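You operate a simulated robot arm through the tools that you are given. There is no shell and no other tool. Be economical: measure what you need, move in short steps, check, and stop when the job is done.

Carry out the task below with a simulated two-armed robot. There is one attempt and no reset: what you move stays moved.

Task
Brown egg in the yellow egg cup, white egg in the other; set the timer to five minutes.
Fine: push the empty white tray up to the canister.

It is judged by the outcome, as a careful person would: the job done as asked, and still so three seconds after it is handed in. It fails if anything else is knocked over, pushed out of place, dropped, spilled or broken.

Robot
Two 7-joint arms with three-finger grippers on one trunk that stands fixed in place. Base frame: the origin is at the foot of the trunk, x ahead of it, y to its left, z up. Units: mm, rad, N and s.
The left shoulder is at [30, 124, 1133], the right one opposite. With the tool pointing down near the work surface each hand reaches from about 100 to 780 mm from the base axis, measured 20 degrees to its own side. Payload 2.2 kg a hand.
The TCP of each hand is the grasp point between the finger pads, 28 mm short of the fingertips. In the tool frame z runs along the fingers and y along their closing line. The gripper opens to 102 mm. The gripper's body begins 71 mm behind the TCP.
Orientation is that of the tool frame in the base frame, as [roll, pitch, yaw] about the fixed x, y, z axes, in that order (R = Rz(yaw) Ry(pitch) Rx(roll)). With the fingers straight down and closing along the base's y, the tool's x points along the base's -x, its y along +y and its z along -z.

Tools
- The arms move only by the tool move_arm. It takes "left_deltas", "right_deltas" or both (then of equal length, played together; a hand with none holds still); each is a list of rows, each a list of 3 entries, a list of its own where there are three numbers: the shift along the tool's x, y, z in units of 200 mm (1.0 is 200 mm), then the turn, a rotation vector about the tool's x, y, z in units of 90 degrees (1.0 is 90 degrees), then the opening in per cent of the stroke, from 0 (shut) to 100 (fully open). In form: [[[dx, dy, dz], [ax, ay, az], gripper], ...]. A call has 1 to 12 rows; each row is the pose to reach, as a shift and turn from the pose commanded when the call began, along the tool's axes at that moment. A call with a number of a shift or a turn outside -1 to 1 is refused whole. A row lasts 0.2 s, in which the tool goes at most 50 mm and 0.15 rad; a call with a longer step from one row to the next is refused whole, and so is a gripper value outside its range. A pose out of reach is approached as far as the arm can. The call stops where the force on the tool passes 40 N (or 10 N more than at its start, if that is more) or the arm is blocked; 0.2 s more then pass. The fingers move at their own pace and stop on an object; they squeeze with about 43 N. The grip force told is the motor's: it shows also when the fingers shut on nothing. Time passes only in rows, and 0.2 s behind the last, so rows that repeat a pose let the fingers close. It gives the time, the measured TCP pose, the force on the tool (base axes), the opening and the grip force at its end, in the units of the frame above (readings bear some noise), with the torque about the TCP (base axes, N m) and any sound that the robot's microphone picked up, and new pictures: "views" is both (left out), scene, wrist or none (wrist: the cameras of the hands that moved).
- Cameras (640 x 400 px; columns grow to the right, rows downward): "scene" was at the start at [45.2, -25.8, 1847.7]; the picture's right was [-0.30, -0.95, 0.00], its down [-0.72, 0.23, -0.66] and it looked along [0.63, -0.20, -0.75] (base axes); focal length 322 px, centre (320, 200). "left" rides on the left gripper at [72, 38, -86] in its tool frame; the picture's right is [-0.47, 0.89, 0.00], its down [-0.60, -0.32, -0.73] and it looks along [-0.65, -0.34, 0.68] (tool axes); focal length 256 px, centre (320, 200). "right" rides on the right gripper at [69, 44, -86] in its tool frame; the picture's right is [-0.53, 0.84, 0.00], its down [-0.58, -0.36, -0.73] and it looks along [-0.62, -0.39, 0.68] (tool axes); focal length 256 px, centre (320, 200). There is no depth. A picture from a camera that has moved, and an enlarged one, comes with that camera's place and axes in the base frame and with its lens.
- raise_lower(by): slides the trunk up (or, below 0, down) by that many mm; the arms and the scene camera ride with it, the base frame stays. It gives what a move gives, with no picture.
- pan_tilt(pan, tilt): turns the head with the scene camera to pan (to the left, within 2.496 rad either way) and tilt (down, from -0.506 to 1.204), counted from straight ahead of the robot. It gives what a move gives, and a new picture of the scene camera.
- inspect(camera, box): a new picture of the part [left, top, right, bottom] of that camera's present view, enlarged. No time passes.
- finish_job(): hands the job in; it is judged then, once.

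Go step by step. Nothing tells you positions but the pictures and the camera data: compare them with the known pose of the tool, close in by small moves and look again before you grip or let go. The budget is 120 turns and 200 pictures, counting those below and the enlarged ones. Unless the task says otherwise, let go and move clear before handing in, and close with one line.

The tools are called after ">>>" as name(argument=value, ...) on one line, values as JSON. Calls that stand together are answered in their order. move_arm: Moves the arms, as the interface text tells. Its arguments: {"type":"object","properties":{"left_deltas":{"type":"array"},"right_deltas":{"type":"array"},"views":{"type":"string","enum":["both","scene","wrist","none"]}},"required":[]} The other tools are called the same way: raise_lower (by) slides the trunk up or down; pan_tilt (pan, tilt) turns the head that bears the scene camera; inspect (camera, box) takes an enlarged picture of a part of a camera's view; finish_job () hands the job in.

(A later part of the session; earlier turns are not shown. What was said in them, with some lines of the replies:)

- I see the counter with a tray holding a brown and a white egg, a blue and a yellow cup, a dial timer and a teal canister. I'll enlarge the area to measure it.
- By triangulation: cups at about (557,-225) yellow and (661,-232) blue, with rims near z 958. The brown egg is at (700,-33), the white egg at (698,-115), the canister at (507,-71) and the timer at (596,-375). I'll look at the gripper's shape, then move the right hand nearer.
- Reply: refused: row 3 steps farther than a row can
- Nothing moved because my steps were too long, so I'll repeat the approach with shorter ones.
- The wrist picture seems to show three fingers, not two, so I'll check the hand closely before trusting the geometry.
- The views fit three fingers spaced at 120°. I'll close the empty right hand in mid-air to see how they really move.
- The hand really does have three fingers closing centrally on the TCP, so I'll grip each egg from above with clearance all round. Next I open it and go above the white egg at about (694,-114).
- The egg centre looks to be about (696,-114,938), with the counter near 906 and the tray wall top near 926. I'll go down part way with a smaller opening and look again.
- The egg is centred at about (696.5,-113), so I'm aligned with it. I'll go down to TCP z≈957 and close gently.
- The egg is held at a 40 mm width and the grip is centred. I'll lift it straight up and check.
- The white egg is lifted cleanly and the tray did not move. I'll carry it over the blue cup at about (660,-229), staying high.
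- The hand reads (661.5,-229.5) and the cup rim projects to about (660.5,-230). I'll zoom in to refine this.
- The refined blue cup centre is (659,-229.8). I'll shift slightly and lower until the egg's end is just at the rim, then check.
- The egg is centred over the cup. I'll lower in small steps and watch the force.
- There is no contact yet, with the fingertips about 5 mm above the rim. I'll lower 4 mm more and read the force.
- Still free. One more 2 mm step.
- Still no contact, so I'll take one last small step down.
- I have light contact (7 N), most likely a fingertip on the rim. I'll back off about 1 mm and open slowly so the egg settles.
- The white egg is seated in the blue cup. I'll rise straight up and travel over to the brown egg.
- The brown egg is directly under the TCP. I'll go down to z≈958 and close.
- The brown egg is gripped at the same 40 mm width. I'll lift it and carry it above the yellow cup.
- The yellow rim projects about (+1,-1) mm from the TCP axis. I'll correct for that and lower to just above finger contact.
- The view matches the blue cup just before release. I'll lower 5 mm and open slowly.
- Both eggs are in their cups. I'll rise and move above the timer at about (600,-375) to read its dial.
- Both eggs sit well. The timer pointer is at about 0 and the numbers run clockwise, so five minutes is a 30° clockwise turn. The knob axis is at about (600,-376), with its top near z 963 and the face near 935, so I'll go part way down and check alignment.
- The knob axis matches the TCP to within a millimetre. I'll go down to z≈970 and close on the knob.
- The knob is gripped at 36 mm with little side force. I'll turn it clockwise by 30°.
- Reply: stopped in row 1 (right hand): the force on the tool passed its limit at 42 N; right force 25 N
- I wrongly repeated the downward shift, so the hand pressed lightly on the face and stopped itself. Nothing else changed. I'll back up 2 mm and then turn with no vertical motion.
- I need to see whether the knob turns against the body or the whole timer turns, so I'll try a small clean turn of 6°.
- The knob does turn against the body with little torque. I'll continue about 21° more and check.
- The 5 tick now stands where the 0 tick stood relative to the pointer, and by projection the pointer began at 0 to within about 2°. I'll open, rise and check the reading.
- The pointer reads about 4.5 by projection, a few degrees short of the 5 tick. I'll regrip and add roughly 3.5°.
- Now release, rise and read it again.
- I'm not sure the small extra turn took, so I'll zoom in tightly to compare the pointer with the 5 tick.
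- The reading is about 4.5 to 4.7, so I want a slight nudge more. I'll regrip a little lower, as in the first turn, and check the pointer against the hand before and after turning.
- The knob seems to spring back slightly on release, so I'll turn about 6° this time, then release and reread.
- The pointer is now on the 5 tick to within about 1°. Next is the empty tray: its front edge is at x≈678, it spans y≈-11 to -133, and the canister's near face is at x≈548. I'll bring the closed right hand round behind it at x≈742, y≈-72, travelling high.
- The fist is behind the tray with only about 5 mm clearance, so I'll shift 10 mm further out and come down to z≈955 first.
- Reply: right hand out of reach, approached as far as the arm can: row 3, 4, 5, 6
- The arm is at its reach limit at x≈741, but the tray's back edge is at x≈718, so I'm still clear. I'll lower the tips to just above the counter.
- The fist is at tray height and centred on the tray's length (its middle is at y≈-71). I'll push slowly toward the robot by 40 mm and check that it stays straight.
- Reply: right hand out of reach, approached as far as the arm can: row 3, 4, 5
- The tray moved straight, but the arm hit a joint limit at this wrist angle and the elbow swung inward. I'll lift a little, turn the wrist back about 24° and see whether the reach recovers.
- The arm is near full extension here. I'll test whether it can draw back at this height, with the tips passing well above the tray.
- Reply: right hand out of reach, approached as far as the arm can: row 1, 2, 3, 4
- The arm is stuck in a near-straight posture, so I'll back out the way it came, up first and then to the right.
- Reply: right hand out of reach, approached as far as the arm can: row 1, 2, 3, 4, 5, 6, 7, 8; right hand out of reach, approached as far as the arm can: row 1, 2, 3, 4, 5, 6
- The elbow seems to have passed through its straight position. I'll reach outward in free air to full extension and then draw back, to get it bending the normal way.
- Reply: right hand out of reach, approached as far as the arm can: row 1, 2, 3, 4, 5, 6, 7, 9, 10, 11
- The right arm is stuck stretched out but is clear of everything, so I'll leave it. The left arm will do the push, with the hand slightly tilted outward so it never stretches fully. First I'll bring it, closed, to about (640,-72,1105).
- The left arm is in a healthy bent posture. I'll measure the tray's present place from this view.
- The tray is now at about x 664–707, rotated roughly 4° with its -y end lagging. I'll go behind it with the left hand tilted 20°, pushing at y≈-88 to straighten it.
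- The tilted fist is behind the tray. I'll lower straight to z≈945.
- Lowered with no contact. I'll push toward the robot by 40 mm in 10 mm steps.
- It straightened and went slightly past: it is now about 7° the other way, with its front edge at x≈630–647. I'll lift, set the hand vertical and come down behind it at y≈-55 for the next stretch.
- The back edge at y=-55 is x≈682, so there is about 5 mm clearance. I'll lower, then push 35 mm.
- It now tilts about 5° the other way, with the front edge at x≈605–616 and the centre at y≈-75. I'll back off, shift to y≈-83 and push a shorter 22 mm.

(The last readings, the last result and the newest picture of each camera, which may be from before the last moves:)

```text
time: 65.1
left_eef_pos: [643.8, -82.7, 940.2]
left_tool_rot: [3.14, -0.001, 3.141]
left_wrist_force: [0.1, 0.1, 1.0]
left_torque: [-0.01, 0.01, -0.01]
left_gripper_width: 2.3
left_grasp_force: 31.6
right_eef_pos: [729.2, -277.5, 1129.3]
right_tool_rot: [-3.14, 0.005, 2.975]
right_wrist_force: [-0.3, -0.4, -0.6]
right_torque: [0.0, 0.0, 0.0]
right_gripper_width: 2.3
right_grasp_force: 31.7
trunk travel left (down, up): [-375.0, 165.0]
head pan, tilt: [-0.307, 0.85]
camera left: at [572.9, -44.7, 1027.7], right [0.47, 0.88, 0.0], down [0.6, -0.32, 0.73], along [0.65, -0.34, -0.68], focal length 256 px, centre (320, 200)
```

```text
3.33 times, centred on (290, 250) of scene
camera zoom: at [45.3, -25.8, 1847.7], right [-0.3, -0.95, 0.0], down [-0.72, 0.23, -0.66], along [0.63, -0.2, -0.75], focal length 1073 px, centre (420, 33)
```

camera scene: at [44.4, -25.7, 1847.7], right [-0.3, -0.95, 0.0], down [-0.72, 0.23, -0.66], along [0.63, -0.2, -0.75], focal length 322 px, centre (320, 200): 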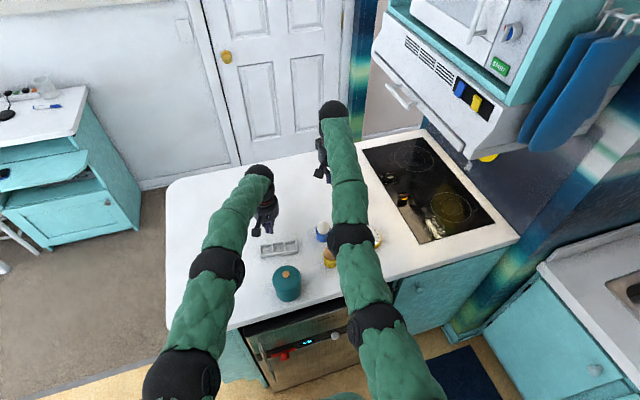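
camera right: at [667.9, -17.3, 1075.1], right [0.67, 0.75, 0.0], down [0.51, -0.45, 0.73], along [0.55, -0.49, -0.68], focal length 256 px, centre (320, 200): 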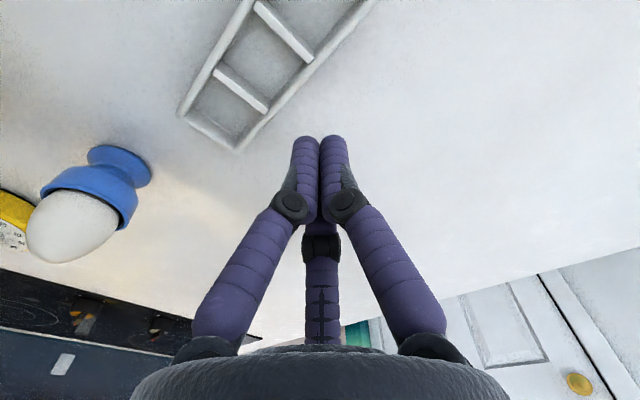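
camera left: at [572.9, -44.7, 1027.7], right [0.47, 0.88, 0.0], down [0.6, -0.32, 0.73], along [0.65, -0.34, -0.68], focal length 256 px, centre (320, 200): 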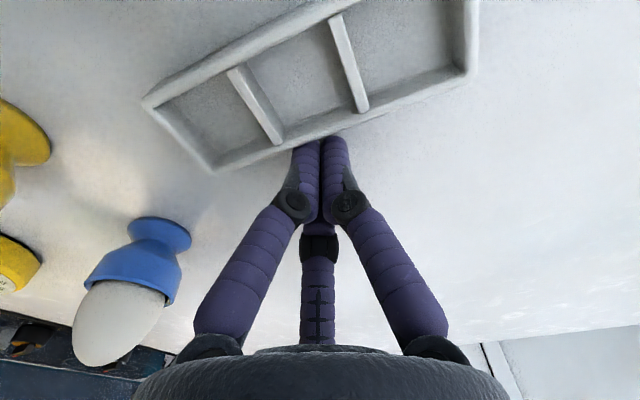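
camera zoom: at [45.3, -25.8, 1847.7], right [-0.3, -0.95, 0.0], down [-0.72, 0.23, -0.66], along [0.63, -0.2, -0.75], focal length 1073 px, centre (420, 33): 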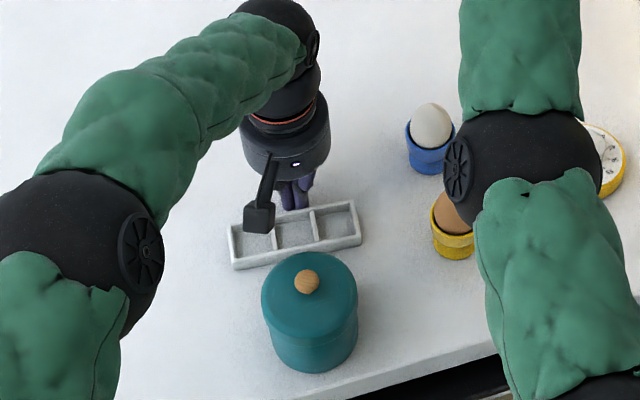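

It is about 4° the other way now, with roughly 40 mm left to the canister. I'll shift to y≈-64 and push about 12 mm.

>>> move_arm(left_deltas=[[[-0.05, 0, 0], [0, 0, 0], 0], [[-0.05, 0.05, 0], [0, 0, 0], 0], [[-0.05, 0.095, 0], [0, 0, 0], 0], [[-0.01, 0.095, 0], [0, 0, 0], 0], [[0.025, 0.095, 0], [0, 0, 0], 0], [[0.055, 0.095, 0], [0, 0, 0], 0]], views="none")

>>> inspect(camera="scene", box=[230, 190, 350, 310])

```text
time: 66.5
left_eef_pos: [634.3, -66.3, 940.4]
left_tool_rot: [3.141, -0.002, 3.14]
left_wrist_force: [-0.6, -0.6, 0.8]
left_torque: [-0.01, -0.04, -0.03]
left_gripper_width: 2.0
left_grasp_force: 31.0
right_eef_pos: [729.7, -278.2, 1129.9]
right_tool_rot: [-3.138, 0.004, 2.975]
right_wrist_force: [0.8, 0.3, 0.4]
right_torque: [-0.05, 0.01, -0.02]
right_gripper_width: 2.2
right_grasp_force: 31.5
trunk travel left (down, up): [-375.0, 165.0]
head pan, tilt: [-0.307, 0.85]
```

```text
3.33 times, centred on (290, 250) of scene
camera zoom: at [45.2, -25.8, 1847.7], right [-0.3, -0.95, 0.0], down [-0.72, 0.23, -0.66], along [0.63, -0.2, -0.75], focal length 1073 px, centre (420, 33)
```

zoom: 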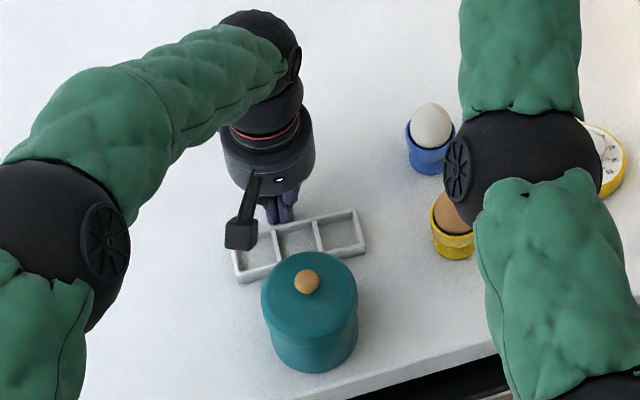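

Going well, with about a 3° tilt and some 27 mm left. I'll push another 15 mm at y≈-62.

>>> move_arm(left_deltas=[[[-0.03, 0.01, 0], [0, 0, 0], 0], [[-0.03, 0.02, 0], [0, 0, 0], 0], [[0.01, 0.02, 0], [0, 0, 0], 0], [[0.045, 0.02, 0], [0, 0, 0], 0], [[0.08, 0.02, 0], [0, 0, 0], 0]], views="wrist")

>>> inspect(camera="scene", box=[250, 220, 330, 300])

```text
time: 67.7
left_eef_pos: [617.5, -60.8, 941.3]
left_tool_rot: [3.14, 0.0, 3.14]
left_wrist_force: [0.5, 0.6, 0.0]
left_torque: [0.03, -0.01, -0.04]
left_gripper_width: 2.0
left_grasp_force: 31.3
right_eef_pos: [729.3, -278.2, 1129.4]
right_tool_rot: [-3.141, 0.003, 2.976]
right_wrist_force: [0.8, 0.2, 0.8]
right_torque: [-0.01, -0.01, -0.01]
right_gripper_width: 2.4
right_grasp_force: 31.5
trunk travel left (down, up): [-375.0, 165.0]
head pan, tilt: [-0.307, 0.85]
camera left: at [545.6, -21.8, 1028.3], right [0.47, 0.88, 0.0], down [0.6, -0.32, 0.73], along [0.65, -0.34, -0.68], focal length 256 px, centre (320, 200)
```

left: 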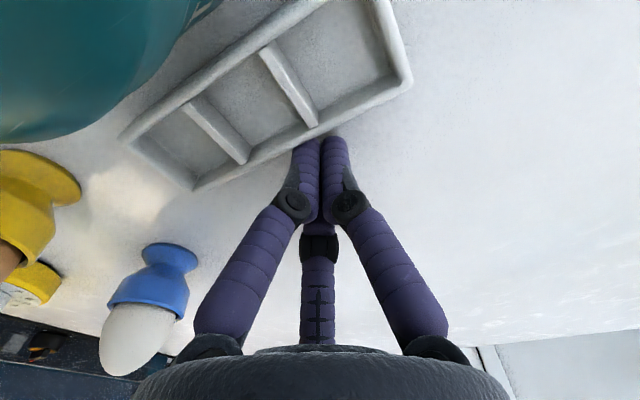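

```text
5.00 times, centred on (290, 260) of scene
camera zoom: at [45.2, -25.8, 1847.7], right [-0.3, -0.95, 0.0], down [-0.72, 0.23, -0.66], along [0.63, -0.2, -0.75], focal length 1609 px, centre (470, -100)
```

zoom: 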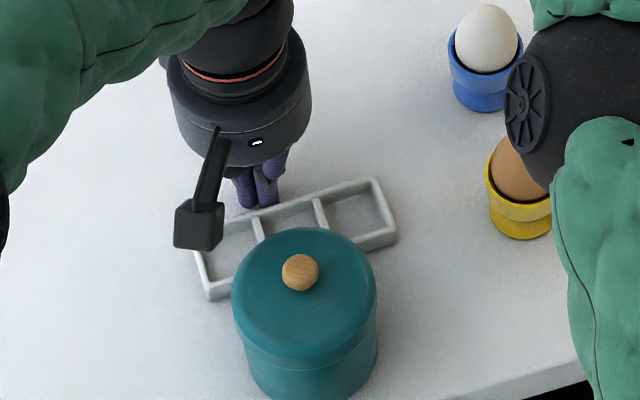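

The tray is nearly straight and about 12 mm from the canister. I'll shift to y≈-73 and creep closer by 8 mm.

>>> move_arm(left_deltas=[[[-0.03, -0.03, 0], [0, 0, 0], 0], [[-0.03, -0.06, 0], [0, 0, 0], 0], [[0.0, -0.06, 0], [0, 0, 0], 0], [[0.02, -0.06, 0], [0, 0, 0], 0], [[0.04, -0.06, 0], [0, 0, 0], 0]], views="wrist")

>>> inspect(camera="scene", box=[250, 220, 330, 300])

>>> inspect(camera="left", box=[100, 0, 440, 200])

```text
time: 68.9
left_eef_pos: [608.9, -72.2, 941.4]
left_tool_rot: [-3.141, 0.0, 3.14]
left_wrist_force: [0.3, 0.1, 0.6]
left_torque: [0.01, 0.0, 0.0]
left_gripper_width: 2.2
left_grasp_force: 31.5
right_eef_pos: [729.5, -278.2, 1131.4]
right_tool_rot: [-3.14, 0.002, 2.974]
right_wrist_force: [0.0, 0.5, -0.4]
right_torque: [-0.04, -0.01, 0.02]
right_gripper_width: 2.3
right_grasp_force: 32.0
trunk travel left (down, up): [-375.0, 165.0]
head pan, tilt: [-0.307, 0.85]
camera left: at [537.7, -33.8, 1027.7], right [0.47, 0.88, 0.0], down [0.6, -0.32, 0.73], along [0.65, -0.34, -0.68], focal length 256 px, centre (320, 200)
```

left: 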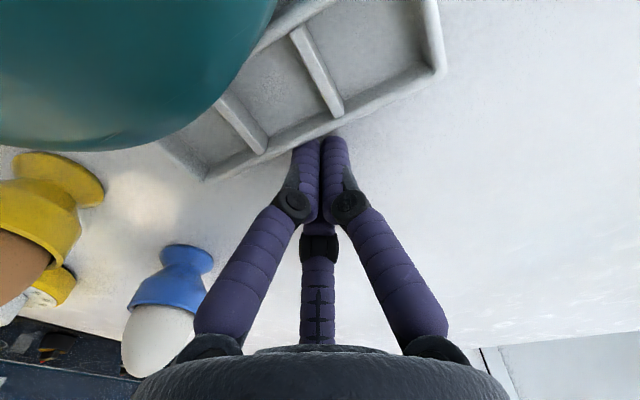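

```text
5.00 times, centred on (290, 260) of scene
camera zoom: at [45.3, -25.7, 1847.7], right [-0.3, -0.95, 0.0], down [-0.72, 0.23, -0.66], along [0.63, -0.2, -0.75], focal length 1609 px, centre (470, -100)
```

zoom: 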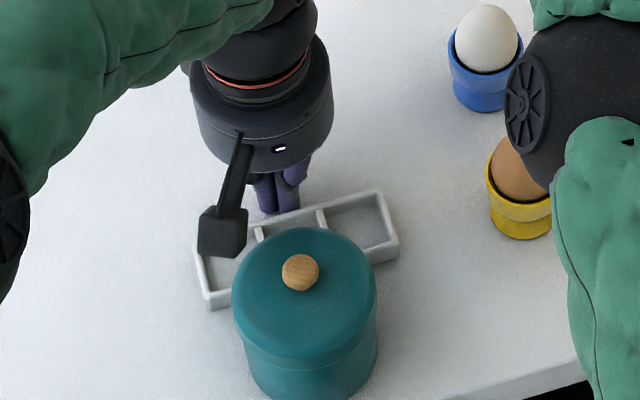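

```text
1.88 times, centred on (270, 100) of left
camera zoom: at [537.7, -33.8, 1027.7], right [0.47, 0.88, 0.0], down [0.6, -0.32, 0.73], along [0.65, -0.34, -0.68], focal length 482 px, centre (414, 388)
```

zoom: 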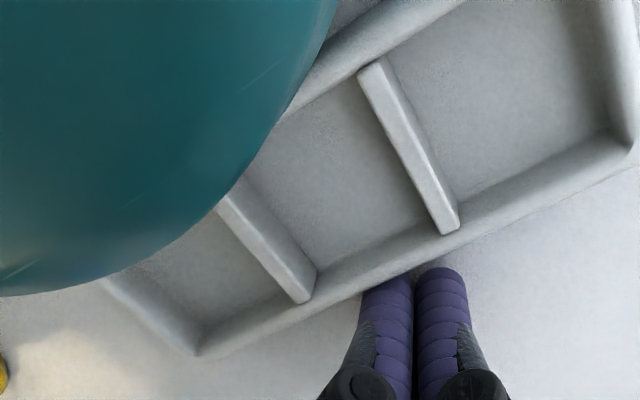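

The tray is square to the canister with only a few millimetres left. I'll creep 3 mm and watch the force and the canister.

>>> move_arm(left_deltas=[[[0.005, 0, 0], [0, 0, 0], 0], [[0.01, 0, 0], [0, 0, 0], 0], [[0.015, 0, 0], [0, 0, 0], 0]], views="none")

>>> inspect(camera="scene", box=[260, 235, 320, 295])

```text
time: 69.7
left_eef_pos: [606.3, -72.3, 940.6]
left_tool_rot: [3.14, -0.002, 3.14]
left_wrist_force: [0.7, 0.1, 0.2]
left_torque: [-0.04, -0.01, 0.01]
left_gripper_width: 2.1
left_grasp_force: 31.7
right_eef_pos: [730.4, -278.1, 1130.2]
right_tool_rot: [-3.14, 0.003, 2.975]
right_wrist_force: [-0.4, -0.1, 0.5]
right_torque: [0.02, 0.0, 0.02]
right_gripper_width: 2.0
right_grasp_force: 30.8
trunk travel left (down, up): [-375.0, 165.0]
head pan, tilt: [-0.307, 0.85]
```

```text
6.67 times, centred on (290, 265) of scene
camera zoom: at [45.4, -25.8, 1847.7], right [-0.3, -0.95, 0.0], down [-0.72, 0.23, -0.66], along [0.63, -0.2, -0.75], focal length 2146 px, centre (520, -233)
```

zoom: 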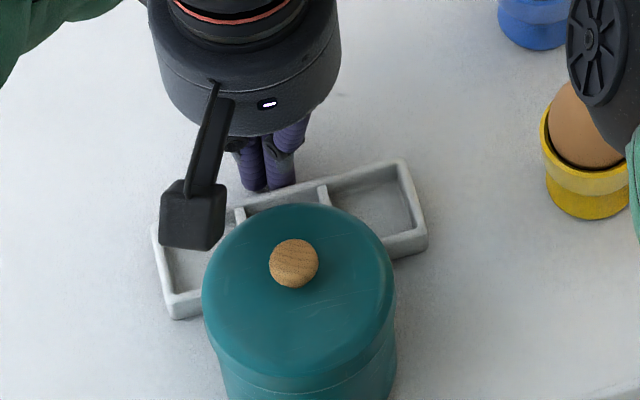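

No contact yet. Another 3 mm.

>>> move_arm(left_deltas=[[[0.005, 0, 0], [0, 0, 0], 0], [[0.01, 0, 0], [0, 0, 0], 0], [[0.015, 0, 0], [0, 0, 0], 0]], views="none")

>>> inspect(camera="scene", box=[260, 235, 320, 295])

>>> inspect(camera="left", box=[100, 0, 440, 200])

```text
time: 70.5
left_eef_pos: [604.0, -72.4, 940.9]
left_tool_rot: [3.141, 0.001, 3.141]
left_wrist_force: [1.4, 0.7, 0.3]
left_torque: [0.01, 0.0, -0.02]
left_gripper_width: 2.2
left_grasp_force: 31.5
right_eef_pos: [730.0, -278.6, 1130.9]
right_tool_rot: [-3.141, 0.004, 2.975]
right_wrist_force: [-0.4, -0.6, 0.4]
right_torque: [0.04, 0.02, 0.01]
right_gripper_width: 2.0
right_grasp_force: 31.7
trunk travel left (down, up): [-375.0, 165.0]
head pan, tilt: [-0.307, 0.85]
```

```text
6.67 times, centred on (290, 265) of scene
camera zoom: at [45.6, -25.8, 1847.7], right [-0.3, -0.95, 0.0], down [-0.72, 0.23, -0.66], along [0.63, -0.2, -0.75], focal length 2146 px, centre (520, -233)
```

zoom: 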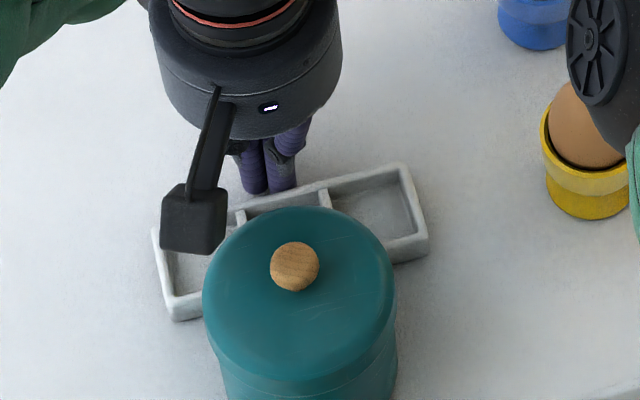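

```text
1.88 times, centred on (270, 100) of left
camera zoom: at [532.5, -34.2, 1027.7], right [0.47, 0.88, 0.0], down [0.6, -0.32, 0.73], along [0.65, -0.34, -0.68], focal length 482 px, centre (414, 388)
```

zoom: 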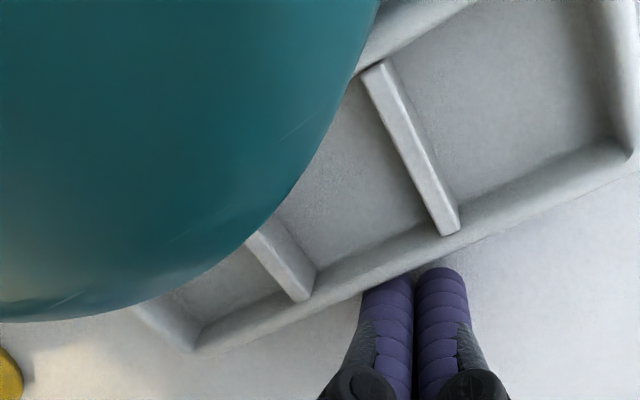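

The canister just shifted by about 1 mm, so the tray is now touching it. I'll stop pushing, back off and lift clear.

>>> move_arm(left_deltas=[[[-0.05, 0, 0], [0, 0, 0], 0], [[-0.1, 0, -0.02], [0, 0, 0], 0], [[-0.1, 0, -0.2], [0, 0, 0], 0], [[-0.1, 0, -0.4], [0, 0, 0], 0], [[-0.1, 0, -0.6], [0, 0, 0], 0], [[-0.1, 0.1, -0.8], [0, 0, 0], 0], [[-0.1, 0.3, -0.9], [0, 0, 0], 0], [[-0.05, 0.5, -0.95], [0, 0, 0], 0], [[0, 0.7, -1.0], [0, 0, 0], 0], [[0, 0.9, -1.0], [0, 0, 0], 0]])

>>> inspect(camera="scene", box=[230, 200, 390, 310])

>>> inspect(camera="left", box=[0, 0, 400, 250])

```text
time: 72.7
left_eef_pos: [606.1, 108.7, 1139.5]
left_tool_rot: [-3.141, 0.001, 3.141]
left_wrist_force: [-0.5, 0.2, -0.5]
left_torque: [-0.01, 0.0, 0.06]
left_gripper_width: 2.1
left_grasp_force: 31.0
right_eef_pos: [730.2, -276.7, 1130.2]
right_tool_rot: [-3.138, 0.003, 2.974]
right_wrist_force: [-0.1, 0.6, -0.3]
right_torque: [-0.04, -0.01, 0.02]
right_gripper_width: 2.3
right_grasp_force: 31.2
trunk travel left (down, up): [-375.0, 165.0]
head pan, tilt: [-0.307, 0.85]
camera scene: at [45.8, -24.3, 1847.7], right [-0.3, -0.95, 0.0], down [-0.72, 0.23, -0.66], along [0.63, -0.2, -0.75], focal length 322 px, centre (320, 200)
camera left: at [534.2, 147.7, 1226.6], right [0.47, 0.88, 0.0], down [0.6, -0.32, 0.73], along [0.65, -0.34, -0.68], focal length 256 px, centre (320, 200)
```

scene: 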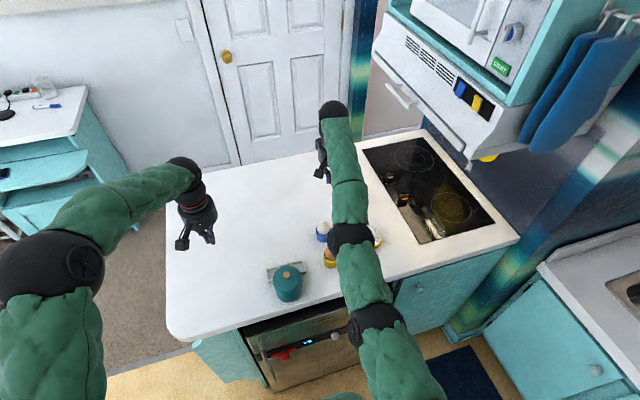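
left: 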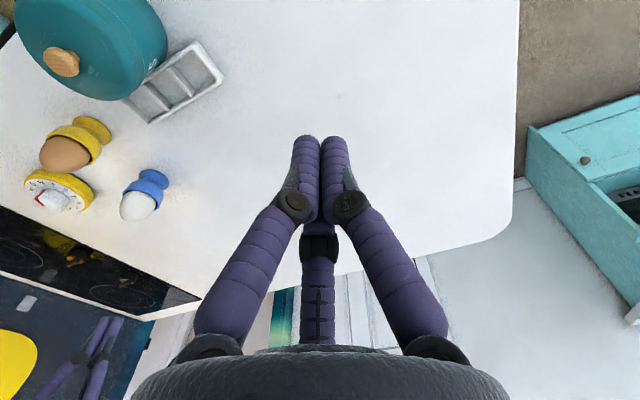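

```text
3.64 times, centred on (310, 255) of scene
camera zoom: at [45.8, -24.3, 1847.7], right [-0.3, -0.95, 0.0], down [-0.72, 0.23, -0.66], along [0.63, -0.2, -0.75], focal length 1170 px, centre (356, 0)
```

zoom: 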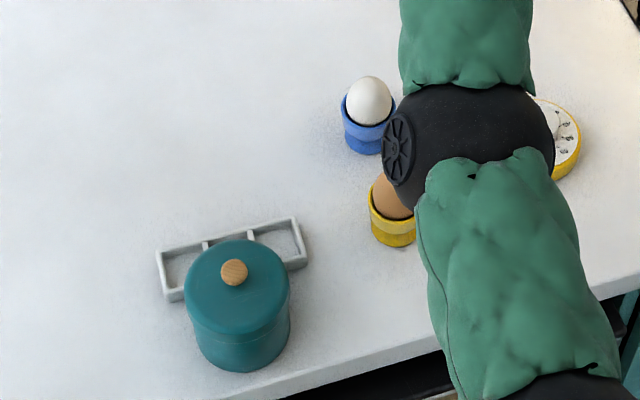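

```text
1.60 times, centred on (200, 125) of left
camera zoom: at [534.2, 147.7, 1226.6], right [0.47, 0.88, 0.0], down [0.6, -0.32, 0.73], along [0.65, -0.34, -0.68], focal length 410 px, centre (512, 320)
```

zoom: 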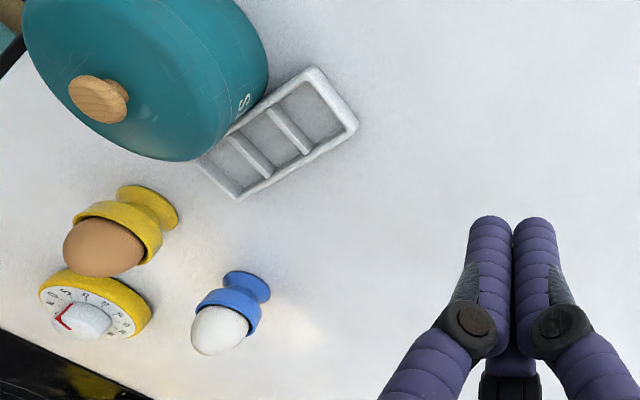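

The tray rests against the canister, both eggs are in place and the hands are clear. I'll take one last look at the timer and then finish.

>>> inspect(camera="left", box=[15, 155, 105, 220])

>>> inspect(camera="right", box=[0, 0, 640, 400])

```text
6.15 times, centred on (60, 188) of left
camera zoom: at [534.2, 147.7, 1226.6], right [0.47, 0.88, 0.0], down [0.6, -0.32, 0.73], along [0.65, -0.34, -0.68], focal length 1575 px, centre (1920, 277)
```

zoom: 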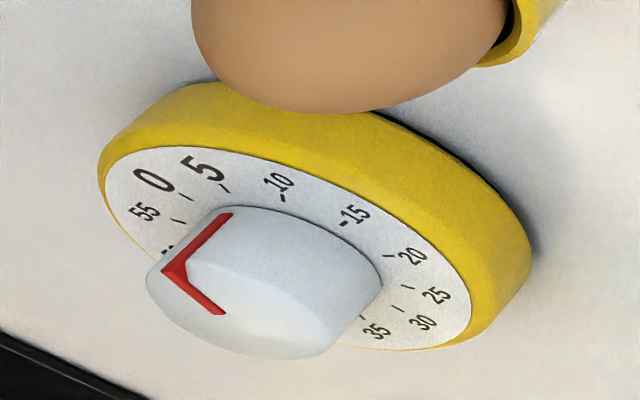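

```text
1.00 times, centred on (320, 200) of right (not enlarged: the box is as wide or as high as the picture)
camera zoom: at [669.5, -223.8, 1215.7], right [0.67, 0.74, 0.0], down [0.51, -0.45, 0.73], along [0.55, -0.49, -0.68], focal length 256 px, centre (320, 200)
```

zoom: 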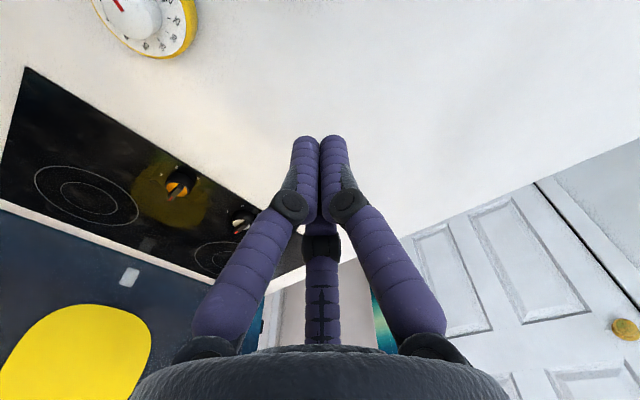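

The pointer foot lines up with the 5 tick and nothing else is disturbed, so I'm handing in.

>>> finish_job()

```text
The job is handed in.
```

The brown egg is in the yellow cup, the white egg is in the blue cup, the timer reads about five minutes, and the empty tray touches the canister, which moved about 1 mm on contact.
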